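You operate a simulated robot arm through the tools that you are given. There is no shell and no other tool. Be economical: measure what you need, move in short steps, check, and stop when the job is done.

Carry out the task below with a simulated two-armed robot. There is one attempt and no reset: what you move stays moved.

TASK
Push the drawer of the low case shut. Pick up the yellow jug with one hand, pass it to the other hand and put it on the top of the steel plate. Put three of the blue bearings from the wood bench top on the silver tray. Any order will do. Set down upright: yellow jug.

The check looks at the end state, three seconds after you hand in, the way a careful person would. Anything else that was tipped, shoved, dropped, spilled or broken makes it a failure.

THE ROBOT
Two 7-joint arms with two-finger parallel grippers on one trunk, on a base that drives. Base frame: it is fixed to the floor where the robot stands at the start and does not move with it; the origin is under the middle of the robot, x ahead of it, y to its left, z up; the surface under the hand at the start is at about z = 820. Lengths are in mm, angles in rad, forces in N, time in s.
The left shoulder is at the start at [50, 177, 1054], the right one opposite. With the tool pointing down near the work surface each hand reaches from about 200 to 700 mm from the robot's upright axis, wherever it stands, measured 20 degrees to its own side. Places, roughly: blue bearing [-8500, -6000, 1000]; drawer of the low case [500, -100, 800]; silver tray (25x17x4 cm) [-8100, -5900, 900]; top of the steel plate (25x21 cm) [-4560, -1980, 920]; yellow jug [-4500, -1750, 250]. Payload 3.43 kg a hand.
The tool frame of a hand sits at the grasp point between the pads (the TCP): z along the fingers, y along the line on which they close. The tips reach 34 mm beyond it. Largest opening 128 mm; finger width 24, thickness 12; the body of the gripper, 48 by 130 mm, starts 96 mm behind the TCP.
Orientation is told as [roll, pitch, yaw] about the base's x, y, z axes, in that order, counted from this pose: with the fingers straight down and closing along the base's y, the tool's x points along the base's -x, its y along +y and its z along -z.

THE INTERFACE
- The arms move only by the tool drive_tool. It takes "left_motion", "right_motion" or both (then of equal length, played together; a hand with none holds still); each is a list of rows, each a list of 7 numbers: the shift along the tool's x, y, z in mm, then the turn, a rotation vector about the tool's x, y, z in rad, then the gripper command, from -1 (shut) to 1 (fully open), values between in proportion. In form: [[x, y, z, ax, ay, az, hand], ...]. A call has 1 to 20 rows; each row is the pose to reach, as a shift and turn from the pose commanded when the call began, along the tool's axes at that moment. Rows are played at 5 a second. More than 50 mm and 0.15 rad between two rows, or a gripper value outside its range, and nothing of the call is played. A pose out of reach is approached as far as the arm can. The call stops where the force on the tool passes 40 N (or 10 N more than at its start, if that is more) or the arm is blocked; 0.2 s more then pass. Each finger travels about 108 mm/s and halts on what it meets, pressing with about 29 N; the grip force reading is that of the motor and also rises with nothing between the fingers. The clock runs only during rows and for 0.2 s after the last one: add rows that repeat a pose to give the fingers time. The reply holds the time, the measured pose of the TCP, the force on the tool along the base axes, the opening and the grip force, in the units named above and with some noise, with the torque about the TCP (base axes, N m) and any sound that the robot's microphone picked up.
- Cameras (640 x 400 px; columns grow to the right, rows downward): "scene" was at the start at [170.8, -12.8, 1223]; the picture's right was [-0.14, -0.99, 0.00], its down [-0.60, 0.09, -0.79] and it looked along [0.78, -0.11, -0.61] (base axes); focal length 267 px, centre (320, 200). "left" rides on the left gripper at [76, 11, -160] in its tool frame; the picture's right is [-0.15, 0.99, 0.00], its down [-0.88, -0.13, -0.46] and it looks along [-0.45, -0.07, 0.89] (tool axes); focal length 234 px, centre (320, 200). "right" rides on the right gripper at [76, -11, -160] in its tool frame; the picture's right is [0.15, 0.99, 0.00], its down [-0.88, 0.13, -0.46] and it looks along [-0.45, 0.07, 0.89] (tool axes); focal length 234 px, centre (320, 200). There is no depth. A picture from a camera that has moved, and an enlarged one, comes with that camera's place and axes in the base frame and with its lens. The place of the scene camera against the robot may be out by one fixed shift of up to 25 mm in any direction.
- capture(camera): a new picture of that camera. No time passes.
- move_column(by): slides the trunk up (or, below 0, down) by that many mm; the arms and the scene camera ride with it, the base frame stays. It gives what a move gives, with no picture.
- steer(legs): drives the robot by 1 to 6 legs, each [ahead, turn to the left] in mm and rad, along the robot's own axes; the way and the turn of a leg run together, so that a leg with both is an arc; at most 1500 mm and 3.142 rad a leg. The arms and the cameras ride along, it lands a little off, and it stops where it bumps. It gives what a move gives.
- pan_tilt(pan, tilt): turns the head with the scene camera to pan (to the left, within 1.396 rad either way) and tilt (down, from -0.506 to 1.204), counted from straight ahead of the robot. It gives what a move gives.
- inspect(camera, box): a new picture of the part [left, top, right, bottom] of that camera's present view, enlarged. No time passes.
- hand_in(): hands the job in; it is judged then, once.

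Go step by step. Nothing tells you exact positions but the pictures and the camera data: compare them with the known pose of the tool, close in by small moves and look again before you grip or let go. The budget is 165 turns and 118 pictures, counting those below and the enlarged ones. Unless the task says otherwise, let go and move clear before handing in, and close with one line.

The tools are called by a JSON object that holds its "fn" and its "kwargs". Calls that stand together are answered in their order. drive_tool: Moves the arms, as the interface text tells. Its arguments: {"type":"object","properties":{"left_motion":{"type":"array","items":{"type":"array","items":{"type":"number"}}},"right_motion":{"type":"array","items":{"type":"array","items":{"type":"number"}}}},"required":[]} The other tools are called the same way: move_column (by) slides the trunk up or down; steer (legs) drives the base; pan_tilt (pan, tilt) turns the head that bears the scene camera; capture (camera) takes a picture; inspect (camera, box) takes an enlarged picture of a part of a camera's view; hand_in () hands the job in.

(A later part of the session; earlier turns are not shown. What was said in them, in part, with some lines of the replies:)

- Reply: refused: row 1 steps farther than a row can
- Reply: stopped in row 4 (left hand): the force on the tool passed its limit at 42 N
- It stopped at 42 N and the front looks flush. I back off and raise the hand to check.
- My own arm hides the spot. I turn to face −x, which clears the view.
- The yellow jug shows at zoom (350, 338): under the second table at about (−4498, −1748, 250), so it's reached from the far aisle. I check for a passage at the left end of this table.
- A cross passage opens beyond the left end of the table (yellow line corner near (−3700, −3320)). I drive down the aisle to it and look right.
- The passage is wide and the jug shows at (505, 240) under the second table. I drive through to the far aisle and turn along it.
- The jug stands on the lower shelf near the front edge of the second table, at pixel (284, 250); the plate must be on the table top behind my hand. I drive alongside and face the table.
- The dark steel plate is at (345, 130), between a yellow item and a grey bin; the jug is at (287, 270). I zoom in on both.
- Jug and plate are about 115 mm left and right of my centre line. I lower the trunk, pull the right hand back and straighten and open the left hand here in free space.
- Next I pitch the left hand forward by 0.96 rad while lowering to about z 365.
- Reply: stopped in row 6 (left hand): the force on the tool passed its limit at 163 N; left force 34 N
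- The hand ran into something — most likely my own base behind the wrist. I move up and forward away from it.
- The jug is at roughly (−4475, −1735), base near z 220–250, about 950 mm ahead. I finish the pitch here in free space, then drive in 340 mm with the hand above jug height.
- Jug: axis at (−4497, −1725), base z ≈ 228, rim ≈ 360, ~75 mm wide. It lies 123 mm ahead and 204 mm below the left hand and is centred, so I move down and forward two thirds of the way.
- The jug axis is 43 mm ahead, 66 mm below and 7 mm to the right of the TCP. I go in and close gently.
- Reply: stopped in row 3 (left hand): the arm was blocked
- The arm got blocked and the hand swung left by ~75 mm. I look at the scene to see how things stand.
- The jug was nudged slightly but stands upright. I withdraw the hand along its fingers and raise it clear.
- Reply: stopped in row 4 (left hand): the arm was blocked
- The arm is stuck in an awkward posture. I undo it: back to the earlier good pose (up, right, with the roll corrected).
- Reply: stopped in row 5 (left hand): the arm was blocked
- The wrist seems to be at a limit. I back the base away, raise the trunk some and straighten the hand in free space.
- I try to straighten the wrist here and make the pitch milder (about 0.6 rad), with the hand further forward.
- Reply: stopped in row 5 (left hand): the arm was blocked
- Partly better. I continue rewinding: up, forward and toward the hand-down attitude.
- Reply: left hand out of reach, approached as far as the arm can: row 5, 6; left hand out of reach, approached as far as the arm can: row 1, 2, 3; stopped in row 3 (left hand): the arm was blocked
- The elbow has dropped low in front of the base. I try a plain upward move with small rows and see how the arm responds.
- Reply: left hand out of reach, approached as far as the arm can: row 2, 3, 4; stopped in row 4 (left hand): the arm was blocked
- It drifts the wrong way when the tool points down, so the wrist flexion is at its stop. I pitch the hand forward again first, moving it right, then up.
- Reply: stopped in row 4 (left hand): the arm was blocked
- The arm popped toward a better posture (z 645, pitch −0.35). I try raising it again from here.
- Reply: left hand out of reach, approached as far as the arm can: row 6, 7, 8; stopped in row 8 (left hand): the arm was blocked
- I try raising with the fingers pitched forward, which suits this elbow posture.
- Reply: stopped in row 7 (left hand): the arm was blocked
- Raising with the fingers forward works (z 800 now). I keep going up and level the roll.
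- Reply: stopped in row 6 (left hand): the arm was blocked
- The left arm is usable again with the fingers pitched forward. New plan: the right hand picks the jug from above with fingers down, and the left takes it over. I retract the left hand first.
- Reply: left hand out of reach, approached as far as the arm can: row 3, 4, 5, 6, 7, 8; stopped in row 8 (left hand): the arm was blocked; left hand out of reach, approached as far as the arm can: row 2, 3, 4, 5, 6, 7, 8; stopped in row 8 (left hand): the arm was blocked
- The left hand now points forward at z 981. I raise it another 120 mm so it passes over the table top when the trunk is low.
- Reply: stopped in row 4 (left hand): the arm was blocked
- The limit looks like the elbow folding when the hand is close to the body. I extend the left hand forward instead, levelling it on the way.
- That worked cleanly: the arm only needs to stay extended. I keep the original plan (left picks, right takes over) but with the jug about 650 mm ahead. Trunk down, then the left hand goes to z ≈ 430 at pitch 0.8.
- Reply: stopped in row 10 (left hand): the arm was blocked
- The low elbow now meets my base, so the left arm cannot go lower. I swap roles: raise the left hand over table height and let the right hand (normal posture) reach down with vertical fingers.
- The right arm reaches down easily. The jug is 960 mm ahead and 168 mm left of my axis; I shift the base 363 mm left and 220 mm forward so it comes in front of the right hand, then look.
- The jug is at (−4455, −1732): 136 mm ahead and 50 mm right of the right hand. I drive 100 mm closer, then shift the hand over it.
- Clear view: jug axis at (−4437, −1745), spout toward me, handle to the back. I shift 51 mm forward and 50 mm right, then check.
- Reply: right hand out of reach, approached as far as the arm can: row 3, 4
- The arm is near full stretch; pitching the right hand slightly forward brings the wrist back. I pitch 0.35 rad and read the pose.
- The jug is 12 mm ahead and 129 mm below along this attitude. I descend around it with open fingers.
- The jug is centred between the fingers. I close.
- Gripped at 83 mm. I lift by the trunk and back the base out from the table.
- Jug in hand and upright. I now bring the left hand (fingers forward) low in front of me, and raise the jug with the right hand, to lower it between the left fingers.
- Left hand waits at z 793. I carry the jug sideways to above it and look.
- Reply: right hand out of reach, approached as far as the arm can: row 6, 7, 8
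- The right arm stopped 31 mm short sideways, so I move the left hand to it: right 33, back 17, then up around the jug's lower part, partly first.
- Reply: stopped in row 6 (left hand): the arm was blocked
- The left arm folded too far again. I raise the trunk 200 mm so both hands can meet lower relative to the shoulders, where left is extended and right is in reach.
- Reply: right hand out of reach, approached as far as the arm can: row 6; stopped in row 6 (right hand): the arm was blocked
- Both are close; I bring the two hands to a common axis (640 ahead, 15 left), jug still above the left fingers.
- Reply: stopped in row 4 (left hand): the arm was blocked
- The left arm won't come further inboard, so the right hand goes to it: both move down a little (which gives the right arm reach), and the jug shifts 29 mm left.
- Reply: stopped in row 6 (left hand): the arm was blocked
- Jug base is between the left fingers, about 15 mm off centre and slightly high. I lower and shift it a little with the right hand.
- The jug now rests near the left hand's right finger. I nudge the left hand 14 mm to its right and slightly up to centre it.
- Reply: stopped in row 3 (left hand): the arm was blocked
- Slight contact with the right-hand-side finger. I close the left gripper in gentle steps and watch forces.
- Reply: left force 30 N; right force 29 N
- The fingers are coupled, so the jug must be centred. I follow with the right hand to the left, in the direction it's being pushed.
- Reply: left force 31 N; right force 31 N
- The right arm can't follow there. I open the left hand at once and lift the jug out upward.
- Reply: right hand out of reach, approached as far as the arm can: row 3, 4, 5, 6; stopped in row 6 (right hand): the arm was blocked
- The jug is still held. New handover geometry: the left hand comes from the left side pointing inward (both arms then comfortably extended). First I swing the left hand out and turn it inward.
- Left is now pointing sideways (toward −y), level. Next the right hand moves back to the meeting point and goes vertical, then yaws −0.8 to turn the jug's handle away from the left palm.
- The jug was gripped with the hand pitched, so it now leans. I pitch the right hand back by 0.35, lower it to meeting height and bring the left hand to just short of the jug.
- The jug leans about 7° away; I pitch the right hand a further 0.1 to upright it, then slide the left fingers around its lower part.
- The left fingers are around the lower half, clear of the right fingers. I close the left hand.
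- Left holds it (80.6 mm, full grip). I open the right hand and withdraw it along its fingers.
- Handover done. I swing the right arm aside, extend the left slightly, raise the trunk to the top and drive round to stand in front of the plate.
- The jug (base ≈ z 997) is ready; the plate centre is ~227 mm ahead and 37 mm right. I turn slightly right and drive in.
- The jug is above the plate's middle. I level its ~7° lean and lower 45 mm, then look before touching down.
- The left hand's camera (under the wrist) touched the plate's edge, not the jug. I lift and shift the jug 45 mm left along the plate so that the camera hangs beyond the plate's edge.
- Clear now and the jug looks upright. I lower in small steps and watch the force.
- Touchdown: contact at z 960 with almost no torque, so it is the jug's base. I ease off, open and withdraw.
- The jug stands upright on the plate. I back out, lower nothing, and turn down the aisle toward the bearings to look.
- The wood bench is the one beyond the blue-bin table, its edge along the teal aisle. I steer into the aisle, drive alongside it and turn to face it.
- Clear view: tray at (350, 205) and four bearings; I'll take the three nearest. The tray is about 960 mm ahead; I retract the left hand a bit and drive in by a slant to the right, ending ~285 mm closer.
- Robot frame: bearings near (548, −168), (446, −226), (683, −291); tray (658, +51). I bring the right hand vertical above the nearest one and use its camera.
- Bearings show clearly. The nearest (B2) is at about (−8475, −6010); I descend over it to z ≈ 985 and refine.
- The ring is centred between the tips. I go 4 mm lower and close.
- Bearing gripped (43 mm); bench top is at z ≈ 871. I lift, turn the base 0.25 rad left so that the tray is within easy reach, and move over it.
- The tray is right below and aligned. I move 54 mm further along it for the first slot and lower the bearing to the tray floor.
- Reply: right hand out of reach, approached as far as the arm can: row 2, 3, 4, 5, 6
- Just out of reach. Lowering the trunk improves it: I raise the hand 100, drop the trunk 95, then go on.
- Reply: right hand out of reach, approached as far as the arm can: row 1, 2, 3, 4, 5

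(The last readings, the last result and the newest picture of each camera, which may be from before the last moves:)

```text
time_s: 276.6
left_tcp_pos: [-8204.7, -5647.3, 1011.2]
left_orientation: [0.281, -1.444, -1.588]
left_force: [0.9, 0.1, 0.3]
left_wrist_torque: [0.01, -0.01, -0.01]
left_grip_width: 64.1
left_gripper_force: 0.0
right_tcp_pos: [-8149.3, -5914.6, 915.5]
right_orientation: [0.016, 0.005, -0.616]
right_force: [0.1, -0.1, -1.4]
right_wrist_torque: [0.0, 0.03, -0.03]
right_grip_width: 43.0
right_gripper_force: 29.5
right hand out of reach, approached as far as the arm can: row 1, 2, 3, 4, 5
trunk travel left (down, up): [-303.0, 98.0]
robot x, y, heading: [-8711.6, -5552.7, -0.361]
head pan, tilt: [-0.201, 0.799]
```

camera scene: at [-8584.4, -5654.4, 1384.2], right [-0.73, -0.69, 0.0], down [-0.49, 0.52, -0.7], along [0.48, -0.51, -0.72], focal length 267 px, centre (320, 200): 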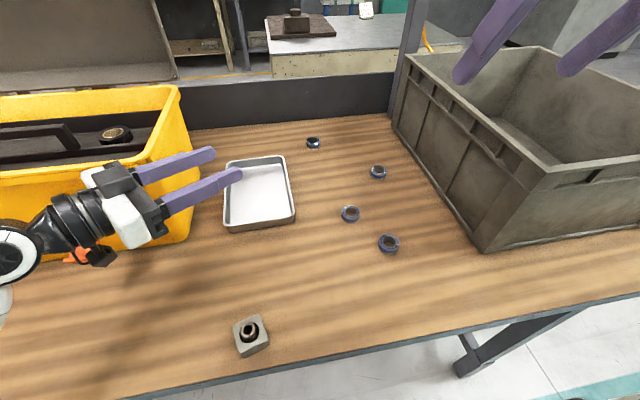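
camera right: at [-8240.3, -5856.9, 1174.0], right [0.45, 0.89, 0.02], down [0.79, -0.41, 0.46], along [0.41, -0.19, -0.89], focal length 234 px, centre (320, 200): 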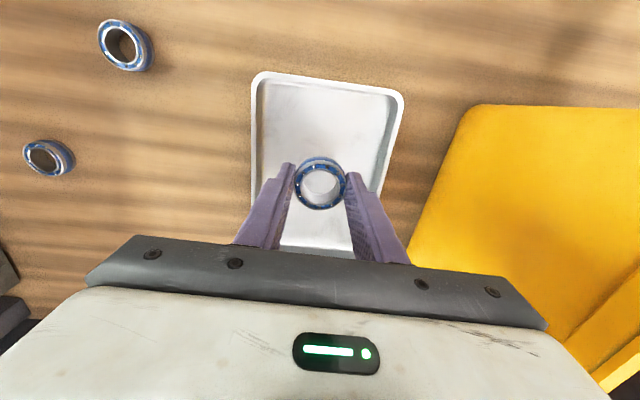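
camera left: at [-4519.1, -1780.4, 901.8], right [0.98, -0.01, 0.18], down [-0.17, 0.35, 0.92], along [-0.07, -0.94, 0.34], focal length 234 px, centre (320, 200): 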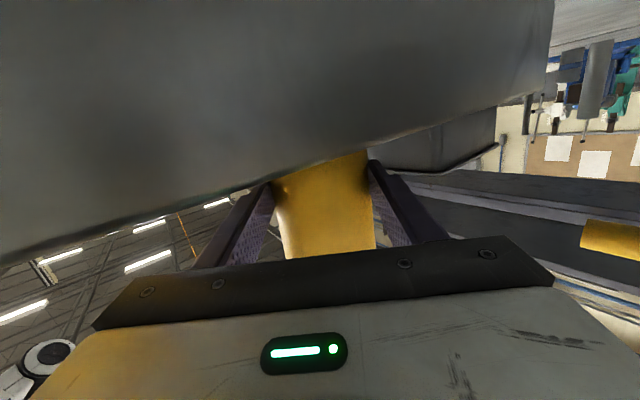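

Reach ends at about s = 107 mm along the tray, which is fine: I'll set the bearings in a zigzag. I lower the last few mm and release.

{"fn": "drive_tool", "kwargs": {"right_motion": [[0, 0, 3, 0, 0, 0, -1], [0, 0, 6, 0, 0, 0, -1], [0, 0, 6, 0, 0, 0, -1]]}}

```text
time_s: 277.4
left_tcp_pos: [-8205.0, -5645.7, 1010.5]
left_orientation: [0.28, -1.445, -1.589]
left_force: [0.0, -0.3, 0.2]
left_wrist_torque: [0.01, 0.01, 0.01]
left_grip_width: 63.8
left_gripper_force: 0.0
right_tcp_pos: [-8148.3, -5915.9, 910.1]
right_orientation: [0.015, 0.004, -0.619]
right_force: [-0.2, 0.0, -1.2]
right_wrist_torque: [-0.01, -0.01, -0.03]
right_grip_width: 43.0
right_gripper_force: 28.5
trunk travel left (down, up): [-303.0, 98.0]
robot x, y, heading: [-8708.7, -5556.3, -0.356]
head pan, tilt: [-0.201, 0.799]
```

{"fn": "drive_tool", "kwargs": {"right_motion": [[0, 0, 2, 0, 0, 0, -1], [0, 0, 3.5, 0, 0, 0, -1], [0, 0, 3.5, 0, 0, 0, -0.15], [0, 0, 3.5, 0, 0, 0, -0.1], [0, 0, 3.5, 0, 0, 0, -0.1], [0, 0, -30, 0, 0, 0, -0.1], [0, 0, -75, 0, 0, 0, -0.1], [0, 0, -120, 0, 0, 0, 0.2]]}}

{"fn": "capture", "kwargs": {"camera": "right"}}

```text
time_s: 279.2
left_tcp_pos: [-8204.3, -5646.1, 1010.0]
left_orientation: [0.284, -1.445, -1.591]
left_force: [0.6, -0.2, 0.5]
left_wrist_torque: [-0.03, 0.0, 0.0]
left_grip_width: 64.0
left_gripper_force: 0.0
right_tcp_pos: [-8164.8, -5916.2, 1029.2]
right_orientation: [0.015, 0.003, -0.618]
right_force: [-0.9, 0.0, -0.3]
right_wrist_torque: [-0.02, -0.01, -0.01]
right_grip_width: 76.6
right_gripper_force: 0.2
right hand out of reach, approached as far as the arm can: row 7, 8
trunk travel left (down, up): [-303.0, 98.0]
robot x, y, heading: [-8711.5, -5554.8, -0.359]
head pan, tilt: [-0.201, 0.799]
```

```text
14 pictures are left
camera right: at [-8234.8, -5882.7, 1188.3], right [0.45, 0.89, 0.02], down [0.79, -0.41, 0.45], along [0.41, -0.19, -0.89], focal length 234 px, centre (320, 200)
```

right: 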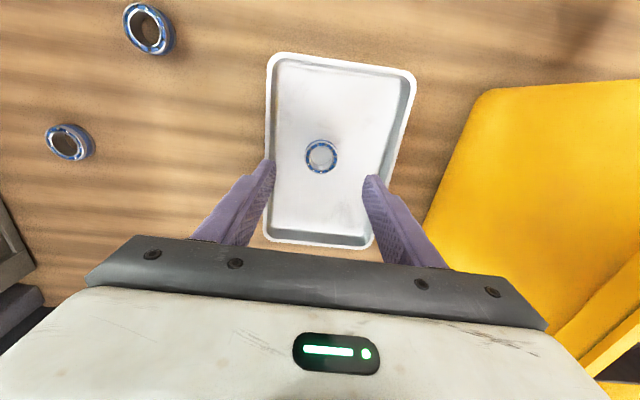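

First bearing sits in the tray. Next bearing (B1) is at about (−8360, −6018); I go above it.

{"fn": "drive_tool", "kwargs": {"right_motion": [[20, -39, 0, 0, 0, 0, 0.2], [40, -78, 0, 0, 0, 0, 0.2], [60, -118, 0, 0, 0, 0, 0.2], [80, -157, 0, 0, 0, 0, 0.2], [100, -196, 0, 0, 0, 0, 0.2], [100, -196, 40, 0, 0, 0, 0.2], [100, -196, 80, 0, 0, 0, 0.2], [100, -196, 80, 0, 0, 0, 0.2]]}}

{"fn": "capture", "kwargs": {"camera": "right"}}

```text
time_s: 281.0
left_tcp_pos: [-8204.9, -5646.1, 1010.2]
left_orientation: [0.276, -1.446, -1.586]
left_force: [0.2, 0.2, -0.2]
left_wrist_torque: [-0.03, 0.0, -0.05]
left_grip_width: 64.0
left_gripper_force: 0.0
right_tcp_pos: [-8301.2, -6104.2, 907.0]
right_orientation: [0.041, 0.305, -1.096]
right_force: [0.5, 0.6, 0.4]
right_wrist_torque: [-0.09, 0.01, -0.01]
right_grip_width: 76.7
right_gripper_force: 0.0
right hand out of reach, approached as far as the arm can: row 1, 2, 3, 4, 5, 6, 7
trunk travel left (down, up): [-303.0, 98.0]
robot x, y, heading: [-8710.6, -5559.7, -0.36]
head pan, tilt: [-0.201, 0.799]
stopped in row 8 (right hand): the force on the tool passed its limit at 413 N (the readings are from after the stop); the commanded pose is now the measured one
```

```text
13 pictures are left
camera right: at [-8328.3, -6089.9, 1080.9], right [0.82, 0.56, 0.08], down [0.55, -0.82, 0.17], along [0.17, -0.1, -0.98], focal length 234 px, centre (320, 200)
```

right: 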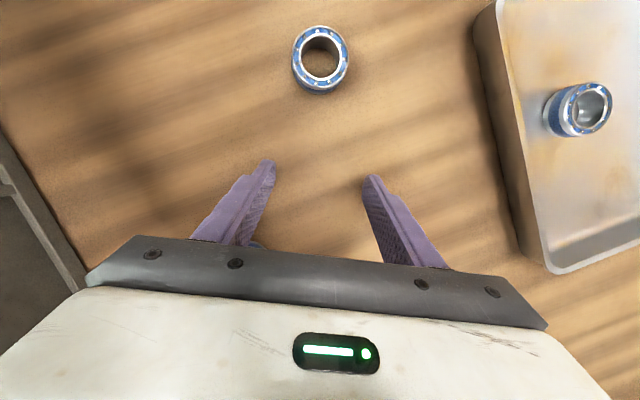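

The arm overstretched and the fingertips pressed on the bench, but the tray, its bearing and B1 are where they were. I raise the hand, pull it back and straighten it.

{"fn": "drive_tool", "kwargs": {"right_motion": [[8, 0, -28, 0, 0, 0, 0.2], [20, 0, -60, 0, 0, 0, 0.2], [40, 0, -88, 0.02, -0.05, -0.08, 0.2], [70, 0, -95, 0.05, -0.11, -0.17, 0.2], [95, 0, -95, 0.08, -0.18, -0.27, 0.2], [116, 0, -92, 0.11, -0.24, -0.36, 0.2], [116, 0, -90, 0.144, -0.305, -0.458, 0.2], [116, 0, -90, 0.144, -0.305, -0.458, 0.2]]}}

{"fn": "capture", "kwargs": {"camera": "scene"}}

```text
time_s: 282.8
left_tcp_pos: [-8204.4, -5644.6, 1009.4]
left_orientation: [0.279, -1.443, -1.584]
left_force: [0.5, 0.5, 0.1]
left_wrist_torque: [0.0, -0.02, -0.01]
left_grip_width: 64.0
left_gripper_force: 0.0
right_tcp_pos: [-8342.4, -6032.8, 1029.1]
right_orientation: [-0.036, -0.005, -0.64]
right_force: [-1.3, 0.1, 1.1]
right_wrist_torque: [-0.01, 0.02, 0.03]
right_grip_width: 76.8
right_gripper_force: 0.0
trunk travel left (down, up): [-303.0, 98.0]
robot x, y, heading: [-8713.2, -5556.3, -0.359]
head pan, tilt: [-0.201, 0.799]
```

```text
12 pictures are left
camera scene: at [-8563.0, -5622.6, 1289.2], right [-0.53, -0.85, 0.0], down [-0.61, 0.38, -0.7], along [0.59, -0.37, -0.72], focal length 267 px, centre (320, 200)
```

scene: 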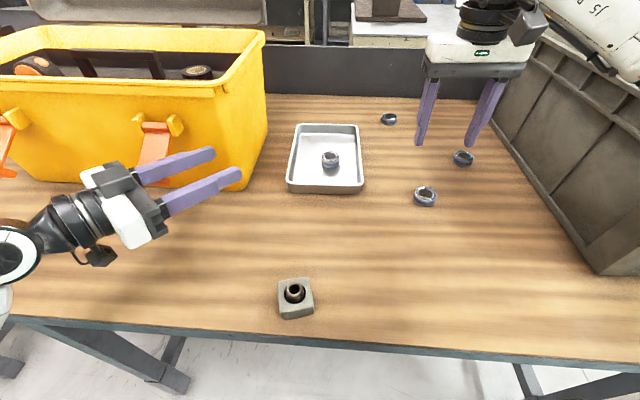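

Everything is in place and the hand is straight again. B1 is 22 mm back from the hand; I go down over it.

{"fn": "drive_tool", "kwargs": {"right_motion": [[11, 0, 10, 0.018, 0, 0, 0.2], [22, 1, 40, 0.036, 0, 0, 0.2], [22, 1, 80, 0.036, 0, 0, 0.2], [22, 1, 80, 0.036, 0, 0, 0.2]]}}

{"fn": "inspect", "kwargs": {"camera": "right", "box": [200, 100, 440, 260]}}

```text
time_s: 283.8
left_tcp_pos: [-8204.2, -5644.9, 1010.1]
left_orientation: [0.281, -1.445, -1.585]
left_force: [0.2, 0.4, 0.3]
left_wrist_torque: [0.0, -0.03, -0.02]
left_grip_width: 64.0
left_gripper_force: 0.2
right_tcp_pos: [-8362.6, -6018.5, 948.1]
right_orientation: [-0.073, -0.005, -0.637]
right_force: [-0.9, 0.4, -0.9]
right_wrist_torque: [-0.01, -0.02, -0.02]
right_grip_width: 76.7
right_gripper_force: 0.0
trunk travel left (down, up): [-303.0, 98.0]
robot x, y, heading: [-8710.2, -5557.6, -0.356]
head pan, tilt: [-0.201, 0.799]
```

```text
2.50 times, centred on (320, 180) of right
camera zoom: at [-8423.7, -5972.9, 1106.2], right [0.47, 0.88, -0.07], down [0.8, -0.39, 0.45], along [0.37, -0.27, -0.89], focal length 585 px, centre (320, 250)
```

zoom: 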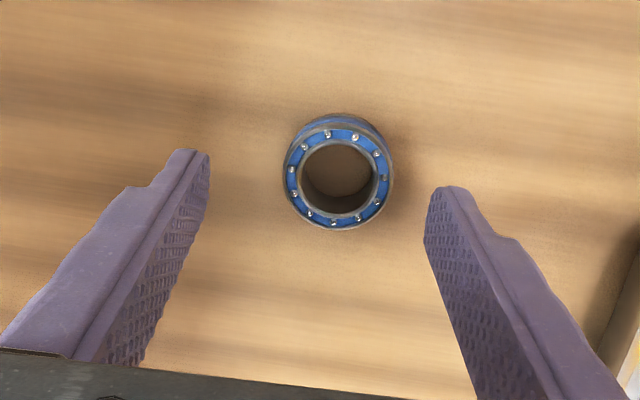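

{"fn": "drive_tool", "kwargs": {"right_motion": [[-2, 1, 15, -0.035, 0, 0, 0.2], [-4, 3, 30, -0.073, 0, 0, 0.2], [-4, 3, 40, -0.073, 0, 0, 0.2], [-4, 3, 40, -0.073, 0, 0, 0.2]]}}

{"fn": "drive_tool", "kwargs": {"right_motion": [[0, 0, 0, 0, 0, 0, -0.2], [0, 0, 0, 0, 0, 0, -1], [0, 0, 0, 0, 0, 0, -1], [0, 0, 0, 0, 0, 0, -1]]}}

```text
time_s: 284.8
left_tcp_pos: [-8205.4, -5643.7, 1010.1]
left_orientation: [0.28, -1.447, -1.588]
left_force: [0.3, -0.1, -0.2]
left_wrist_torque: [0.03, -0.02, 0.0]
left_grip_width: 63.8
left_gripper_force: 0.0
right_tcp_pos: [-8357.1, -6022.9, 909.2]
right_orientation: [0.0, -0.007, -0.64]
right_force: [-0.2, 0.3, 0.0]
right_wrist_torque: [-0.01, 0.0, 0.01]
right_grip_width: 76.8
right_gripper_force: 0.0
trunk travel left (down, up): [-303.0, 98.0]
robot x, y, heading: [-8713.9, -5553.9, -0.355]
head pan, tilt: [-0.201, 0.799]
```

```text
time_s: 285.8
left_tcp_pos: [-8204.9, -5644.2, 1011.0]
left_orientation: [0.281, -1.445, -1.59]
left_force: [-0.3, -0.7, 0.0]
left_wrist_torque: [-0.04, -0.01, -0.01]
left_grip_width: 64.0
left_gripper_force: 0.1
right_tcp_pos: [-8356.9, -6023.2, 909.7]
right_orientation: [0.002, -0.008, -0.64]
right_force: [-0.9, -1.9, 0.3]
right_wrist_torque: [-0.04, 0.04, 0.03]
right_grip_width: 43.0
right_gripper_force: 29.0
trunk travel left (down, up): [-303.0, 98.0]
robot x, y, heading: [-8712.0, -5555.3, -0.351]
head pan, tilt: [-0.201, 0.799]
```

Second bearing gripped. I lift and carry it to the tray, slot nearer to me and slightly left.

{"fn": "drive_tool", "kwargs": {"right_motion": [[0, 0, -40, 0, 0, 0, -1], [0, 0, -80, 0, 0, 0, -1], [-9, 40, -85, 0, 0, 0, -1], [-18, 79, -85, 0, 0, 0, -1], [-27, 118, -85, 0, 0, 0, -1], [-37, 158, -85, 0, 0, 0, -1], [-46, 198, -85, 0, 0, 0, -1], [-55, 237, -85, 0, 0, 0, -1], [-55, 237, -85, 0, 0, 0, -1]]}}

{"fn": "capture", "kwargs": {"camera": "right"}}

```text
time_s: 287.8
left_tcp_pos: [-8204.2, -5646.4, 1010.0]
left_orientation: [0.278, -1.444, -1.585]
left_force: [-0.4, 0.4, 0.7]
left_wrist_torque: [0.0, 0.0, -0.03]
left_grip_width: 64.2
left_gripper_force: 0.0
right_tcp_pos: [-8172.1, -5862.5, 993.9]
right_orientation: [0.002, -0.007, -0.639]
right_force: [0.2, -0.5, -1.2]
right_wrist_torque: [0.02, 0.0, 0.0]
right_grip_width: 43.1
right_gripper_force: 29.1
trunk travel left (down, up): [-303.0, 98.0]
robot x, y, heading: [-8713.8, -5555.1, -0.356]
head pan, tilt: [-0.201, 0.799]
```

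```text
10 pictures are left
camera right: at [-8242.2, -5826.3, 1151.4], right [0.47, 0.88, 0.0], down [0.78, -0.42, 0.46], along [0.41, -0.22, -0.89], focal length 234 px, centre (320, 200)
```

right: 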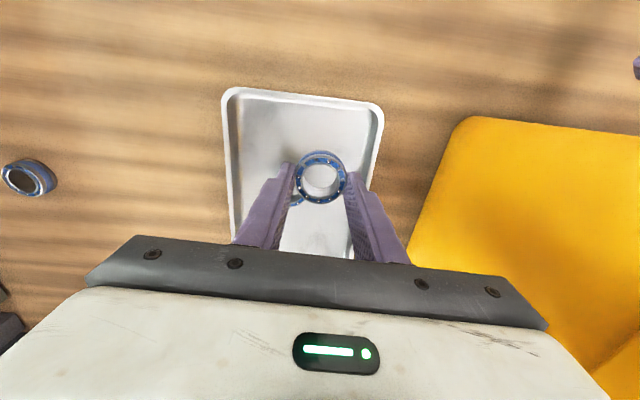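

Position is good: clear of the first bearing. I lower to the floor and release with a small opening.

{"fn": "drive_tool", "kwargs": {"right_motion": [[0, -1, 30, 0, 0, 0, -1], [0, -1, 60, 0, 0, 0, -1], [0, -1, 78, 0, 0, 0, -1], [0, -1, 82, 0, 0, 0, -1], [0, -1, 82, 0, 0, 0, -1]]}}

{"fn": "drive_tool", "kwargs": {"right_motion": [[0, 0, 1, 0, 0, 0, -1], [0, 0, 1.5, 0, 0, 0, -0.15], [0, 0, 1.5, 0, 0, 0, -0.12], [0, 0, 1.5, 0, 0, 0, -0.12], [0, 0, -30, 0, 0, 0, -0.12], [0, 0, -70, 0, 0, 0, -0.12], [0, 0, -100, 0, 0, 0, 0.2]]}}

```text
time_s: 289.0
left_tcp_pos: [-8205.9, -5646.4, 1011.5]
left_orientation: [0.289, -1.446, -1.594]
left_force: [0.3, 0.0, 0.2]
left_wrist_torque: [-0.01, 0.0, 0.02]
left_grip_width: 63.7
left_gripper_force: 0.1
right_tcp_pos: [-8173.5, -5866.5, 912.9]
right_orientation: [0.001, -0.008, -0.638]
right_force: [-0.5, -2.4, 11.9]
right_wrist_torque: [-0.11, 0.27, 0.08]
right_grip_width: 43.1
right_gripper_force: 28.7
trunk travel left (down, up): [-303.0, 98.0]
robot x, y, heading: [-8708.0, -5557.1, -0.355]
head pan, tilt: [-0.201, 0.799]
```

```text
time_s: 290.6
left_tcp_pos: [-8204.1, -5646.2, 1010.6]
left_orientation: [0.279, -1.443, -1.585]
left_force: [-0.1, -0.5, 0.9]
left_wrist_torque: [0.0, -0.02, 0.01]
left_grip_width: 64.2
left_gripper_force: 0.0
right_tcp_pos: [-8176.9, -5867.4, 1012.1]
right_orientation: [0.002, -0.005, -0.636]
right_force: [0.5, 0.8, 0.1]
right_wrist_torque: [0.01, 0.03, 0.01]
right_grip_width: 76.7
right_gripper_force: 0.0
trunk travel left (down, up): [-303.0, 98.0]
robot x, y, heading: [-8713.5, -5556.5, -0.353]
head pan, tilt: [-0.201, 0.799]
```

Second one placed. The third (B3) is at (−8315, −6199), to my right; I move the hand right, turn the base 0.3 left for a better reach, and go above it.

{"fn": "drive_tool", "kwargs": {"right_motion": [[6, -38, 0, 0, 0, 0, 0.2], [12, -76, 0, 0, 0, 0, 0.2], [18, -114, 0, 0, 0, 0, 0.2], [24, -152, 0, 0, 0, 0, 0.2], [29, -190, 0, 0, 0, 0, 0.2], [34, -228, 0, 0, 0, 0, 0.2]]}}

{"fn": "steer", "kwargs": {"legs": [[0, 0.3]]}}

```text
time_s: 292.0
left_tcp_pos: [-8205.9, -5645.6, 1010.8]
left_orientation: [0.28, -1.442, -1.588]
left_force: [0.3, 0.5, -0.8]
left_wrist_torque: [0.0, -0.02, 0.02]
left_grip_width: 64.0
left_gripper_force: 0.0
right_tcp_pos: [-8333.4, -6030.8, 1014.0]
right_orientation: [0.002, -0.006, -0.637]
right_force: [-0.1, 0.0, -0.2]
right_wrist_torque: [0.02, 0.01, 0.01]
right_grip_width: 76.8
right_gripper_force: 0.1
trunk travel left (down, up): [-303.0, 98.0]
robot x, y, heading: [-8710.9, -5556.3, -0.351]
head pan, tilt: [-0.201, 0.799]
```

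```text
time_s: 293.4
left_tcp_pos: [-8202.2, -5492.3, 1014.5]
left_orientation: [0.332, -1.446, -1.337]
left_force: [-5.3, -3.6, 21.2]
left_wrist_torque: [0.38, -0.61, -0.18]
left_grip_width: 61.2
left_gripper_force: 0.0
right_tcp_pos: [-8210.9, -5897.6, 1014.1]
right_orientation: [0.002, -0.007, -0.338]
right_force: [0.0, 0.2, 0.4]
right_wrist_torque: [0.0, 0.0, -0.03]
right_grip_width: 76.9
right_gripper_force: 0.0
trunk travel left (down, up): [-303.0, 98.0]
robot x, y, heading: [-8713.6, -5554.3, -0.055]
head pan, tilt: [-0.201, 0.799]
```

The left hand touches something (21 N upward). I look at it before doing anything else.

{"fn": "pan_tilt", "kwargs": {"pan": 0.1, "tilt": 0.7}}

{"fn": "capture", "kwargs": {"camera": "scene"}}

```text
time_s: 294.2
left_tcp_pos: [-8202.3, -5492.5, 1014.5]
left_orientation: [0.34, -1.45, -1.346]
left_force: [-6.4, -3.0, 9.9]
left_wrist_torque: [0.18, -0.26, -0.03]
left_grip_width: 60.4
left_gripper_force: 0.0
right_tcp_pos: [-8208.8, -5896.6, 1015.2]
right_orientation: [0.003, -0.006, -0.337]
right_force: [0.8, -0.5, 0.4]
right_wrist_torque: [-0.02, 0.05, 0.0]
right_grip_width: 76.9
right_gripper_force: 0.1
trunk travel left (down, up): [-303.0, 98.0]
robot x, y, heading: [-8711.9, -5555.2, -0.053]
head pan, tilt: [0.099, 0.7]
```

```text
9 pictures are left
camera scene: at [-8543.9, -5556.0, 1297.7], right [0.04, -1.0, 0.0], down [-0.64, -0.03, -0.77], along [0.77, 0.03, -0.64], focal length 267 px, centre (320, 200)
```

scene: 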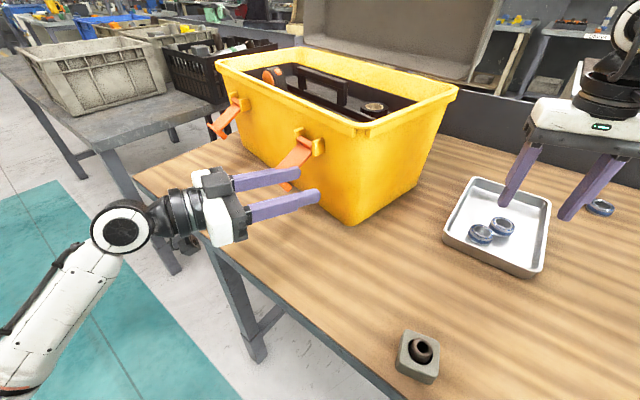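

The left far finger brushes the toolbox latch. I turn straight back the way I came.

{"fn": "steer", "kwargs": {"legs": [[0, -0.3]]}}

{"fn": "capture", "kwargs": {"camera": "scene"}}

```text
time_s: 295.6
left_tcp_pos: [-8205.7, -5650.3, 1012.5]
left_orientation: [0.311, -1.448, -1.626]
left_force: [0.0, 1.4, 0.3]
left_wrist_torque: [-0.02, 0.02, 0.14]
left_grip_width: 63.8
left_gripper_force: 0.1
right_tcp_pos: [-8337.1, -6033.4, 1014.1]
right_orientation: [0.002, -0.004, -0.648]
right_force: [-0.2, 0.7, 0.2]
right_wrist_torque: [0.02, 0.0, 0.0]
right_grip_width: 77.1
right_gripper_force: 0.2
trunk travel left (down, up): [-303.0, 98.0]
robot x, y, heading: [-8713.7, -5557.5, -0.363]
head pan, tilt: [0.099, 0.7]
```

```text
8 pictures are left
camera scene: at [-8550.1, -5602.5, 1297.5], right [-0.26, -0.96, 0.0], down [-0.62, 0.17, -0.77], along [0.74, -0.2, -0.64], focal length 267 px, centre (320, 200)
```

scene: 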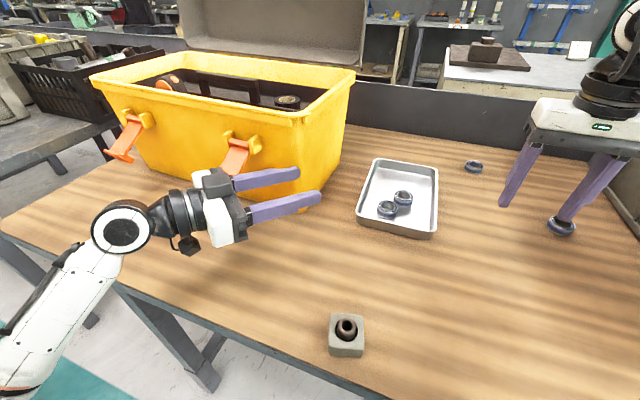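

I compare the toolbox with the earlier view by setting the head to the same pan and tilt as before.

{"fn": "pan_tilt", "kwargs": {"pan": -0.201, "tilt": 0.799}}

{"fn": "capture", "kwargs": {"camera": "scene"}}

```text
time_s: 296.4
left_tcp_pos: [-8205.9, -5650.7, 1011.7]
left_orientation: [0.312, -1.447, -1.627]
left_force: [-1.9, 0.5, 0.7]
left_wrist_torque: [0.05, 0.01, 0.19]
left_grip_width: 64.0
left_gripper_force: 0.1
right_tcp_pos: [-8337.5, -6032.8, 1013.9]
right_orientation: [-0.002, -0.005, -0.647]
right_force: [-0.4, -0.3, 0.5]
right_wrist_torque: [0.01, 0.0, 0.06]
right_grip_width: 76.9
right_gripper_force: 0.1
trunk travel left (down, up): [-303.0, 98.0]
robot x, y, heading: [-8714.3, -5556.1, -0.37]
head pan, tilt: [-0.201, 0.799]
```

```text
7 pictures are left
camera scene: at [-8563.8, -5623.5, 1289.2], right [-0.54, -0.84, 0.0], down [-0.61, 0.38, -0.7], along [0.59, -0.37, -0.72], focal length 267 px, centre (320, 200)
```

scene: 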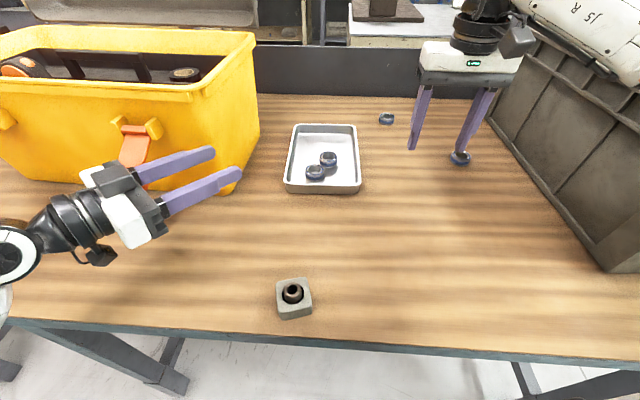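

The toolbox was pushed roughly 35 mm; I will deal with that after the third bearing. For B3 I pitch the right hand forward 0.4 to gain reach and move above it.

{"fn": "drive_tool", "kwargs": {"right_motion": [[0, 0, 0, 0, -0.13, 0.05, 0.2], [-12, -12, 0, 0, -0.26, 0.1, 0.2], [-40, -40, 0, 0, -0.38, 0.17, 0.2], [-70, -72, 10, 0, -0.4, 0.19, 0.2], [-98, -98, 25, 0, -0.4, 0.19, 0.2], [-118, -119, 40, 0, -0.4, 0.19, 0.2], [-118, -119, 40, 0, -0.4, 0.19, 0.2]]}}

{"fn": "capture", "kwargs": {"camera": "right"}}

```text
time_s: 298.0
left_tcp_pos: [-8205.3, -5648.5, 1011.8]
left_orientation: [0.31, -1.45, -1.626]
left_force: [0.6, 0.3, -0.2]
left_wrist_torque: [0.0, 0.01, -0.01]
left_grip_width: 64.0
left_gripper_force: 0.1
right_tcp_pos: [-8314.5, -6200.7, 979.5]
right_orientation: [0.041, -0.405, -0.848]
right_force: [-0.3, 1.1, 0.0]
right_wrist_torque: [-0.03, 0.01, 0.0]
right_grip_width: 76.7
right_gripper_force: 0.1
trunk travel left (down, up): [-303.0, 98.0]
robot x, y, heading: [-8715.4, -5556.0, -0.366]
head pan, tilt: [-0.201, 0.799]
```

```text
6 pictures are left
camera right: at [-8415.8, -6112.2, 1095.0], right [0.64, 0.77, -0.02], down [0.5, -0.4, 0.77], along [0.58, -0.5, -0.64], focal length 234 px, centre (320, 200)
```

right: 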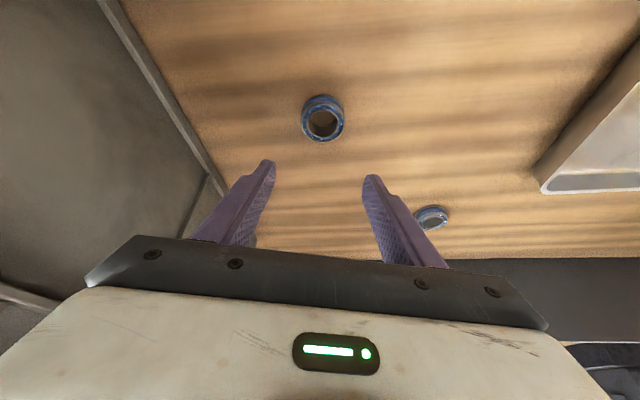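

B3 is centred. I descend along the pitched attitude to the bench and close.

{"fn": "drive_tool", "kwargs": {"right_motion": [[15, 0, 18, 0, 0, 0, 0.2], [30, 0, 40, 0, 0, 0, 0.1], [42, 1, 56, 0, 0, 0, 0.1], [42, 1, 56, 0, 0, 0, 0.1]]}}

{"fn": "drive_tool", "kwargs": {"right_motion": [[0, 0, 0, 0, 0, 0, -0.2], [0, 0, 0, 0, 0, 0, -1], [0, 0, 0, 0, 0, 0, -1], [0, 0, 0, 0, 0, 0, -1]]}}

```text
time_s: 299.0
left_tcp_pos: [-8206.6, -5650.2, 1012.7]
left_orientation: [0.315, -1.448, -1.63]
left_force: [0.4, 0.2, 0.8]
left_wrist_torque: [0.0, -0.01, 0.01]
left_grip_width: 64.1
left_gripper_force: 0.0
right_tcp_pos: [-8324.2, -6184.6, 906.8]
right_orientation: [0.043, -0.404, -0.852]
right_force: [-1.6, -0.5, 6.8]
right_wrist_torque: [-0.21, 0.25, 0.07]
right_grip_width: 70.6
right_gripper_force: 0.3
trunk travel left (down, up): [-303.0, 98.0]
robot x, y, heading: [-8713.9, -5556.1, -0.365]
head pan, tilt: [-0.201, 0.799]
```

```text
time_s: 300.0
left_tcp_pos: [-8205.1, -5649.0, 1013.0]
left_orientation: [0.316, -1.448, -1.631]
left_force: [0.3, -0.3, -0.4]
left_wrist_torque: [-0.02, 0.03, 0.0]
left_grip_width: 64.0
left_gripper_force: 0.0
right_tcp_pos: [-8321.5, -6184.1, 907.7]
right_orientation: [0.045, -0.403, -0.849]
right_force: [-0.7, -0.5, 7.5]
right_wrist_torque: [-0.18, 0.12, -0.02]
right_grip_width: 42.8
right_gripper_force: 29.0
trunk travel left (down, up): [-303.0, 98.0]
robot x, y, heading: [-8710.9, -5550.1, -0.367]
head pan, tilt: [-0.201, 0.799]
```

Third bearing gripped at 43 mm. With this pitched attitude I can reach the far part of the tray, so I lift and carry it to behind the first bearing.

{"fn": "drive_tool", "kwargs": {"right_motion": [[-17, 0, -41, 0, 0, 0, -1], [-35, 0, -83, 0, 0, 0, -1], [-29, 42, -86, -0.012, 0, -0.029, -1], [-23, 84, -88, -0.025, 0, -0.058, -1], [-17, 126, -91, -0.037, 0, -0.087, -1], [-11, 168, -94, -0.05, 0, -0.116, -1], [-5, 210, -96, -0.062, 0, -0.145, -1], [1, 252, -99, -0.075, 0, -0.174, -1], [8, 294, -102, -0.087, 0, -0.203, -1], [14, 332, -104, -0.0985, 0, -0.23, -1], [14, 332, -104, -0.0985, 0, -0.23, -1]]}}

{"fn": "capture", "kwargs": {"camera": "right"}}

```text
time_s: 302.4
left_tcp_pos: [-8205.6, -5650.6, 1012.1]
left_orientation: [0.311, -1.447, -1.625]
left_force: [-1.6, 1.9, 1.2]
left_wrist_torque: [0.02, 0.01, 0.26]
left_grip_width: 63.9
left_gripper_force: 0.0
right_tcp_pos: [-8114.9, -5924.3, 1011.0]
right_orientation: [0.043, -0.413, -0.598]
right_force: [0.3, -0.3, -1.2]
right_wrist_torque: [0.03, 0.03, -0.01]
right_grip_width: 42.7
right_gripper_force: 29.0
trunk travel left (down, up): [-303.0, 98.0]
robot x, y, heading: [-8710.3, -5553.6, -0.363]
head pan, tilt: [-0.201, 0.799]
```

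```text
5 pictures are left
camera right: at [-8235.7, -5864.0, 1124.4], right [0.43, 0.9, -0.02], down [0.58, -0.26, 0.77], along [0.69, -0.35, -0.63], focal length 234 px, centre (320, 200)
```

right: 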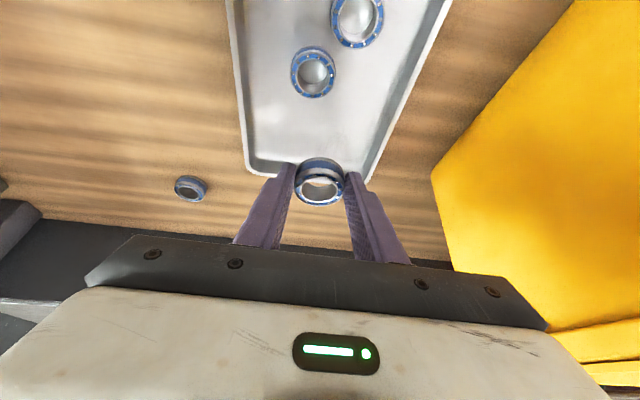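

The held ring will land ~51 mm beyond the first bearing and 64 mm from the far rim. I lower it.

{"fn": "drive_tool", "kwargs": {"right_motion": [[6, 0, 25, 0, 0, 0, -1], [16, 0, 50, 0, 0, 0, -1], [26, 0, 73, 0, 0, 0, -1], [32, 0, 87, 0, 0, 0, -1], [32, 0, 87, 0, 0, 0, -1]]}}

{"fn": "drive_tool", "kwargs": {"right_motion": [[1, 0, 3, 0, 0, 0, -1], [2, 0, 5, 0, 0, 0, -1], [2, 0, 5, 0, 0, 0, -1]]}}

```text
time_s: 303.6
left_tcp_pos: [-8206.2, -5651.1, 1012.4]
left_orientation: [0.311, -1.448, -1.626]
left_force: [-2.2, 1.3, 0.4]
left_wrist_torque: [0.02, 0.01, 0.27]
left_grip_width: 63.9
left_gripper_force: 0.0
right_tcp_pos: [-8108.2, -5923.8, 918.1]
right_orientation: [0.041, -0.413, -0.597]
right_force: [0.0, -0.4, -1.8]
right_wrist_torque: [0.01, 0.03, 0.02]
right_grip_width: 42.6
right_gripper_force: 28.8
trunk travel left (down, up): [-303.0, 98.0]
robot x, y, heading: [-8715.2, -5556.4, -0.366]
head pan, tilt: [-0.201, 0.799]
```

```text
time_s: 304.4
left_tcp_pos: [-8205.6, -5649.2, 1011.5]
left_orientation: [0.311, -1.449, -1.625]
left_force: [-1.7, 0.4, -0.9]
left_wrist_torque: [0.05, -0.02, 0.23]
left_grip_width: 64.0
left_gripper_force: 0.1
right_tcp_pos: [-8109.6, -5924.0, 911.9]
right_orientation: [0.042, -0.412, -0.599]
right_force: [1.1, 0.7, -0.8]
right_wrist_torque: [0.0, 0.04, -0.02]
right_grip_width: 42.8
right_gripper_force: 29.3
trunk travel left (down, up): [-303.0, 98.0]
robot x, y, heading: [-8712.0, -5551.6, -0.364]
head pan, tilt: [-0.201, 0.799]
```

{"fn": "drive_tool", "kwargs": {"right_motion": [[1, 0, 2, 0, 0, 0, -1], [1, 0, 3, 0, 0, 0, -1], [1, 0, 3, 0, 0, 0, -0.15], [1, 0, 3, 0, 0, 0, -0.1], [1, 0, 3, 0, 0, 0, -0.1], [0, 0, -25, 0, 0, 0, -0.1], [-10, 0, -65, 0, 0, 0, -0.1], [0, 0, -105, 0, 0, 0, 0], [30, 0, -130, 0, 0, 0, 0]]}}

{"fn": "capture", "kwargs": {"camera": "scene"}}

```text
time_s: 306.4
left_tcp_pos: [-8206.5, -5649.5, 1012.7]
left_orientation: [0.315, -1.449, -1.629]
left_force: [-3.3, 1.9, 0.5]
left_wrist_torque: [0.03, 0.0, 0.31]
left_grip_width: 63.8
left_gripper_force: 0.0
right_tcp_pos: [-8176.7, -5884.6, 1016.6]
right_orientation: [0.042, -0.412, -0.597]
right_force: [0.0, 0.2, 0.0]
right_wrist_torque: [0.04, 0.02, 0.01]
right_grip_width: 64.3
right_gripper_force: 0.1
trunk travel left (down, up): [-303.0, 98.0]
robot x, y, heading: [-8711.8, -5556.7, -0.364]
head pan, tilt: [-0.201, 0.799]
```

```text
4 pictures are left
camera scene: at [-8563.9, -5623.7, 1289.2], right [-0.54, -0.84, 0.0], down [-0.6, 0.38, -0.7], along [0.59, -0.37, -0.72], focal length 267 px, centre (320, 200)
```

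scene: 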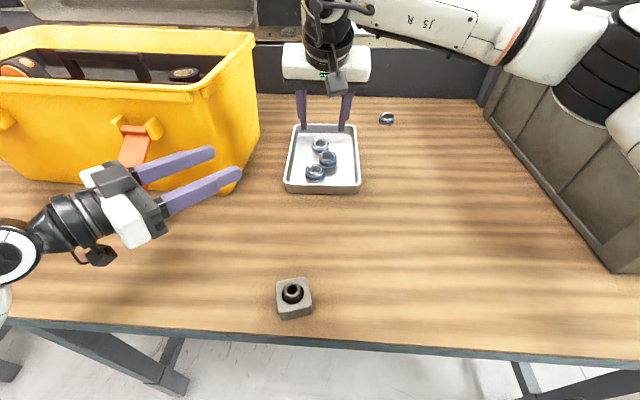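

All three bearings lie in the tray. The toolbox, however, stands about 35 mm to the left of where it was; I will nudge it back. First I back away gently and raise the trunk.

{"fn": "steer", "kwargs": {"legs": [[-140, -0.1], [-330, 0]]}}

{"fn": "move_column", "kwargs": {"by": 60}}

```text
time_s: 309.5
left_tcp_pos: [-8644.0, -5496.8, 1012.0]
left_orientation: [0.311, -1.449, -1.736]
left_force: [0.3, -0.4, -0.1]
left_wrist_torque: [0.03, 0.0, -0.03]
left_grip_width: 64.0
left_gripper_force: 0.0
right_tcp_pos: [-8640.2, -5733.3, 1016.1]
right_orientation: [0.042, -0.412, -0.705]
right_force: [-0.2, 0.4, -0.5]
right_wrist_torque: [0.0, 0.01, -0.02]
right_grip_width: 64.2
right_gripper_force: 0.1
trunk travel left (down, up): [-303.0, 98.0]
robot x, y, heading: [-9137.2, -5346.5, -0.472]
head pan, tilt: [-0.201, 0.799]
```

```text
time_s: 310.5
left_tcp_pos: [-8642.6, -5498.2, 1072.4]
left_orientation: [0.306, -1.448, -1.728]
left_force: [0.1, -0.4, 0.5]
left_wrist_torque: [0.02, 0.01, 0.02]
left_grip_width: 64.0
left_gripper_force: 0.1
right_tcp_pos: [-8638.9, -5735.1, 1076.1]
right_orientation: [0.042, -0.41, -0.704]
right_force: [-0.5, 0.2, 0.5]
right_wrist_torque: [0.0, -0.03, 0.01]
right_grip_width: 64.2
right_gripper_force: 0.2
trunk travel left (down, up): [-363.0, 38.0]
robot x, y, heading: [-9136.6, -5349.1, -0.474]
head pan, tilt: [-0.201, 0.799]
```

Contact is gone. I drive along to the left end of the bench, facing it, to see the box's left side.

{"fn": "steer", "kwargs": {"legs": [[0, 1.401], [1021, 0], [0, -1.571], [120, 0]]}}

{"fn": "pan_tilt", "kwargs": {"pan": -0.25, "tilt": 0.6}}

{"fn": "capture", "kwargs": {"camera": "scene"}}

```text
time_s: 323.7
left_tcp_pos: [-7997.0, -4894.9, 1073.1]
left_orientation: [0.304, -1.448, -1.922]
left_force: [0.2, 0.4, -0.4]
left_wrist_torque: [-0.01, 0.01, -0.02]
left_grip_width: 64.2
left_gripper_force: 0.0
right_tcp_pos: [-8039.0, -5126.3, 1075.6]
right_orientation: [0.041, -0.412, -0.902]
right_force: [0.0, 0.1, 0.3]
right_wrist_torque: [0.0, 0.02, -0.01]
right_grip_width: 63.9
right_gripper_force: 0.2
trunk travel left (down, up): [-363.0, 38.0]
robot x, y, heading: [-8452.8, -4653.5, -0.667]
head pan, tilt: [-0.201, 0.799]
```

```text
time_s: 324.4
left_tcp_pos: [-7997.3, -4894.0, 1070.8]
left_orientation: [0.309, -1.447, -1.928]
left_force: [0.3, 0.2, -0.4]
left_wrist_torque: [0.04, 0.0, -0.01]
left_grip_width: 64.1
left_gripper_force: 0.1
right_tcp_pos: [-8039.7, -5127.2, 1075.3]
right_orientation: [0.041, -0.412, -0.902]
right_force: [-0.7, 0.5, -0.2]
right_wrist_torque: [-0.02, 0.0, -0.01]
right_grip_width: 63.9
right_gripper_force: 0.0
trunk travel left (down, up): [-363.0, 38.0]
robot x, y, heading: [-8455.7, -4652.0, -0.667]
head pan, tilt: [-0.25, 0.6]
```

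```text
3 pictures are left
camera scene: at [-8328.2, -4765.2, 1366.0], right [-0.8, -0.61, 0.0], down [-0.34, 0.45, -0.82], along [0.5, -0.66, -0.57], focal length 267 px, centre (320, 200)
```

scene: 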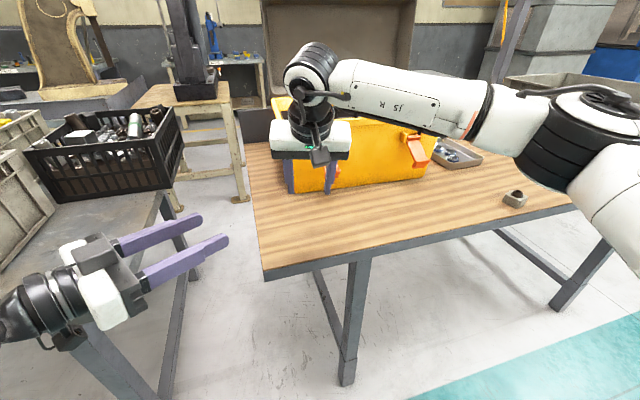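

The box's left-front corner is near (−7784, −5285) with ~90 mm of free bench beside it. I drive in by a slant so that the right hand comes down there.

{"fn": "steer", "kwargs": {"legs": [[0, 0.35], [351, 0], [0, -0.33]]}}

{"fn": "capture", "kwargs": {"camera": "right"}}

```text
time_s: 328.8
left_tcp_pos: [-7671.7, -5002.5, 1071.6]
left_orientation: [0.312, -1.447, -1.926]
left_force: [0.3, -0.3, -0.4]
left_wrist_torque: [0.0, -0.01, 0.02]
left_grip_width: 63.9
left_gripper_force: 0.0
right_tcp_pos: [-7715.0, -5236.2, 1075.8]
right_orientation: [0.041, -0.412, -0.899]
right_force: [-0.7, -0.4, 0.2]
right_wrist_torque: [0.02, 0.03, 0.0]
right_grip_width: 64.4
right_gripper_force: 0.0
trunk travel left (down, up): [-363.0, 38.0]
robot x, y, heading: [-8128.9, -4762.0, -0.666]
head pan, tilt: [-0.25, 0.6]
```

```text
2 pictures are left
camera right: at [-7811.3, -5142.2, 1189.6], right [0.68, 0.73, -0.02], down [0.47, -0.42, 0.77], along [0.56, -0.54, -0.63], focal length 234 px, centre (320, 200)
```

right: 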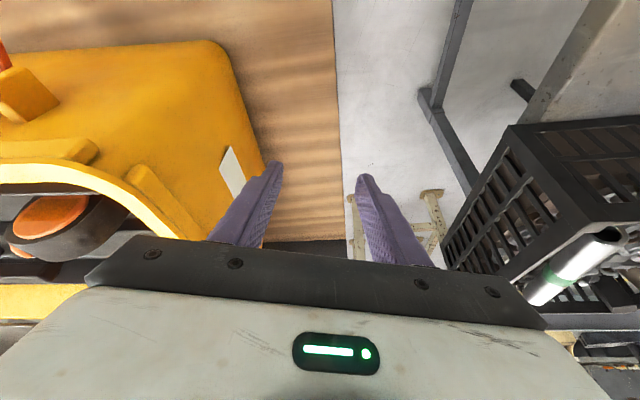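

The hand camera shows the box's left face and 135 mm of bench beside it (corner at (−7819, −5307)); comparing like views, the box sits ~33 mm too far left. I open the hand and lower it beside the face.

{"fn": "drive_tool", "kwargs": {"right_motion": [[7, -3, 37, -0.026, 0, -0.058, 1], [14, -5, 74, -0.051, 0, -0.117, 1], [22, -8, 112, -0.077, 0, -0.176, 1], [29, -10, 149, -0.1025, 0, -0.2345, 1], [29, -10, 149, -0.1025, 0, -0.2345, 1]]}}

```text
time_s: 330.0
left_tcp_pos: [-7672.1, -5001.6, 1072.4]
left_orientation: [0.31, -1.447, -1.925]
left_force: [-0.4, 1.4, 0.2]
left_wrist_torque: [0.02, 0.02, 0.02]
left_grip_width: 64.0
left_gripper_force: 0.0
right_tcp_pos: [-7698.3, -5264.5, 926.2]
right_orientation: [0.04, -0.424, -0.64]
right_force: [0.1, 0.1, 0.1]
right_wrist_torque: [-0.02, 0.02, -0.01]
right_grip_width: 128.0
right_gripper_force: 0.2
trunk travel left (down, up): [-363.0, 38.0]
robot x, y, heading: [-8130.7, -4761.7, -0.666]
head pan, tilt: [-0.25, 0.6]
```

{"fn": "drive_tool", "kwargs": {"right_motion": [[0, -6, 0, 0, 0, 0, 1], [0, -12, 0, 0, 0, 0, 1], [0, -18, 0, 0, 0, 0, 1]]}}

{"fn": "drive_tool", "kwargs": {"right_motion": [[0, -4, 0, 0, 0, 0, 1], [0, -8, 0, 0, 0, 0, 1]]}}

```text
time_s: 330.8
left_tcp_pos: [-7670.7, -5000.8, 1072.0]
left_orientation: [0.309, -1.45, -1.923]
left_force: [-0.4, 0.2, -0.5]
left_wrist_torque: [0.02, 0.0, 0.02]
left_grip_width: 64.0
left_gripper_force: 0.1
right_tcp_pos: [-7704.0, -5275.2, 927.5]
right_orientation: [0.042, -0.42, -0.639]
right_force: [4.8, 14.0, 3.2]
right_wrist_torque: [-1.44, 0.71, -1.13]
right_grip_width: 120.2
right_gripper_force: 0.0
trunk travel left (down, up): [-363.0, 38.0]
robot x, y, heading: [-8125.4, -4762.0, -0.664]
head pan, tilt: [-0.25, 0.6]
```

```text
time_s: 331.4
left_tcp_pos: [-7670.8, -4999.6, 1072.2]
left_orientation: [0.308, -1.45, -1.925]
left_force: [0.2, -0.2, 0.2]
left_wrist_torque: [0.02, 0.02, 0.02]
left_grip_width: 64.0
left_gripper_force: 0.1
right_tcp_pos: [-7709.4, -5282.0, 927.4]
right_orientation: [0.042, -0.423, -0.638]
right_force: [6.8, 13.5, 0.7]
right_wrist_torque: [-1.33, 0.6, -1.03]
right_grip_width: 119.1
right_gripper_force: 0.1
trunk travel left (down, up): [-363.0, 38.0]
robot x, y, heading: [-8127.1, -4759.9, -0.665]
head pan, tilt: [-0.25, 0.6]
```

The box slides at a steady ~15 N. I push 20 mm more.

{"fn": "drive_tool", "kwargs": {"right_motion": [[0, -5, 0, 0, 0, 0, 1], [0, -10, 0, 0, 0, 0, 1], [0, -15, 0, 0, 0, 0, 1], [0, -20, 0, 0, 0, 0, 1], [0, -20, 0, 0, 0, 0, 1]]}}

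```text
time_s: 332.6
left_tcp_pos: [-7672.0, -5000.4, 1072.7]
left_orientation: [0.312, -1.451, -1.923]
left_force: [-0.3, -0.3, 0.1]
left_wrist_torque: [0.0, -0.02, 0.02]
left_grip_width: 64.0
left_gripper_force: 0.0
right_tcp_pos: [-7720.5, -5298.5, 926.3]
right_orientation: [0.038, -0.423, -0.638]
right_force: [9.5, 12.9, 4.2]
right_wrist_torque: [-1.58, 1.29, -0.64]
right_grip_width: 119.1
right_gripper_force: 0.2
trunk travel left (down, up): [-363.0, 38.0]
robot x, y, heading: [-8124.6, -4761.2, -0.665]
head pan, tilt: [-0.25, 0.6]
```

About 31 mm moved. I withdraw the hand sideways and up, then back off.

{"fn": "drive_tool", "kwargs": {"right_motion": [[0, 12, 0, 0, 0, 0, 1], [0, 30, 0, 0, 0, 0, 1], [-15, 35, -35, 0, 0, 0, 1], [-30, 35, -72, 0, 0, 0, 1], [-45, 35, -108, 0, 0, 0, 1], [-60, 35, -140, 0, 0, 0, 1]]}}

{"fn": "steer", "kwargs": {"legs": [[-330, 0], [0, -1.571], [940, 0], [0, 1.649]]}}

{"fn": "move_column", "kwargs": {"by": 38}}

```text
time_s: 334.0
left_tcp_pos: [-7672.3, -5002.1, 1072.1]
left_orientation: [0.31, -1.449, -1.926]
left_force: [0.3, 0.1, -0.1]
left_wrist_torque: [0.02, -0.01, -0.02]
left_grip_width: 63.9
left_gripper_force: 0.1
right_tcp_pos: [-7707.5, -5275.3, 1078.0]
right_orientation: [0.039, -0.423, -0.64]
right_force: [0.3, 0.2, 0.3]
right_wrist_torque: [-0.03, -0.03, -0.01]
right_grip_width: 127.8
right_gripper_force: 0.1
trunk travel left (down, up): [-363.0, 38.0]
robot x, y, heading: [-8127.7, -4758.9, -0.665]
head pan, tilt: [-0.25, 0.6]
```

```text
time_s: 348.5
left_tcp_pos: [-8490.7, -5449.5, 1071.8]
left_orientation: [0.311, -1.449, -1.828]
left_force: [-0.4, 0.3, -0.1]
left_wrist_torque: [-0.02, 0.0, 0.0]
left_grip_width: 64.0
left_gripper_force: 0.1
right_tcp_pos: [-8498.8, -5724.2, 1076.5]
right_orientation: [0.041, -0.42, -0.544]
right_force: [-1.1, 0.0, 0.1]
right_wrist_torque: [0.0, -0.03, 0.02]
right_grip_width: 128.0
right_gripper_force: 0.0
trunk travel left (down, up): [-363.0, 38.0]
robot x, y, heading: [-8963.6, -5255.4, -0.568]
head pan, tilt: [-0.25, 0.6]
```

```text
time_s: 349.3
left_tcp_pos: [-8489.4, -5447.6, 1110.3]
left_orientation: [0.307, -1.449, -1.824]
left_force: [0.0, -0.6, 0.1]
left_wrist_torque: [-0.01, 0.02, 0.03]
left_grip_width: 64.3
left_gripper_force: 0.1
right_tcp_pos: [-8499.2, -5726.2, 1115.2]
right_orientation: [0.04, -0.42, -0.543]
right_force: [-0.5, 0.3, -0.6]
right_wrist_torque: [-0.02, 0.02, -0.01]
right_grip_width: 128.1
right_gripper_force: 0.0
trunk travel left (down, up): [-401.0, 0.0]
robot x, y, heading: [-8964.2, -5253.4, -0.563]
head pan, tilt: [-0.25, 0.6]
```

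{"fn": "steer", "kwargs": {"legs": [[92, -0.022]]}}

{"fn": "pan_tilt", "kwargs": {"pan": 0, "tilt": 0.55}}

{"fn": "capture", "kwargs": {"camera": "scene"}}

```text
time_s: 350.4
left_tcp_pos: [-8417.7, -5508.5, 1110.9]
left_orientation: [0.304, -1.448, -1.843]
left_force: [0.3, -0.7, -0.8]
left_wrist_torque: [-0.03, 0.03, -0.02]
left_grip_width: 64.0
left_gripper_force: 0.1
right_tcp_pos: [-8433.4, -5784.7, 1112.8]
right_orientation: [0.039, -0.421, -0.566]
right_force: [1.2, 0.5, -0.2]
right_wrist_torque: [-0.02, 0.03, -0.02]
right_grip_width: 128.1
right_gripper_force: 0.0
trunk travel left (down, up): [-401.0, 0.0]
robot x, y, heading: [-8889.4, -5302.3, -0.594]
head pan, tilt: [-0.25, 0.6]
```

```text
time_s: 351.2
left_tcp_pos: [-8417.9, -5507.1, 1110.3]
left_orientation: [0.311, -1.448, -1.85]
left_force: [-0.4, -0.1, 1.0]
left_wrist_torque: [0.01, 0.03, 0.01]
left_grip_width: 64.2
left_gripper_force: 0.1
right_tcp_pos: [-8432.2, -5784.3, 1114.7]
right_orientation: [0.04, -0.422, -0.567]
right_force: [0.5, 0.6, 0.1]
right_wrist_torque: [-0.01, 0.03, -0.01]
right_grip_width: 127.9
right_gripper_force: 0.0
trunk travel left (down, up): [-401.0, 0.0]
robot x, y, heading: [-8891.8, -5304.2, -0.588]
head pan, tilt: [0.0, 0.55]
```

```text
1 pictures are left
camera scene: at [-8743.0, -5391.3, 1408.5], right [-0.56, -0.83, 0.0], down [-0.43, 0.29, -0.85], along [0.71, -0.47, -0.52], focal length 267 px, centre (320, 200)
```

scene: 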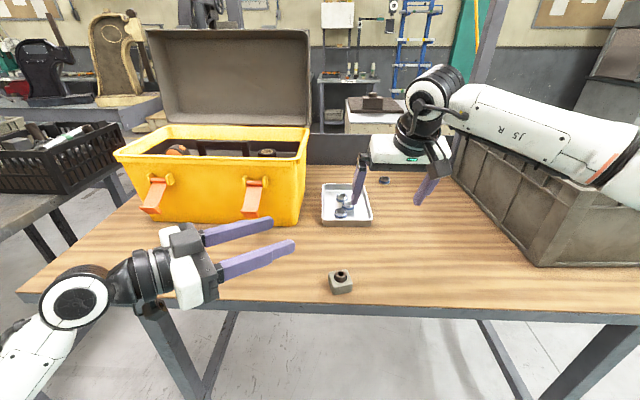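

The toolbox, tray and nut line up with the first view again to within a few pixels. The three bearings are in the tray and both hands are clear, so I hand in.

{"fn": "hand_in", "kwargs": {}}

```text
The job is handed in.
```

I handed the job in with all three parts done. The drawer is shut. The yellow jug was passed from the right hand to the left and stands upright on the steel plate. Three blue bearings are in the silver tray. My left hand knocked the toolbox beside the tray about 35 mm; I pushed it back to within roughly 10 mm of where it stood, judging by matching camera views.
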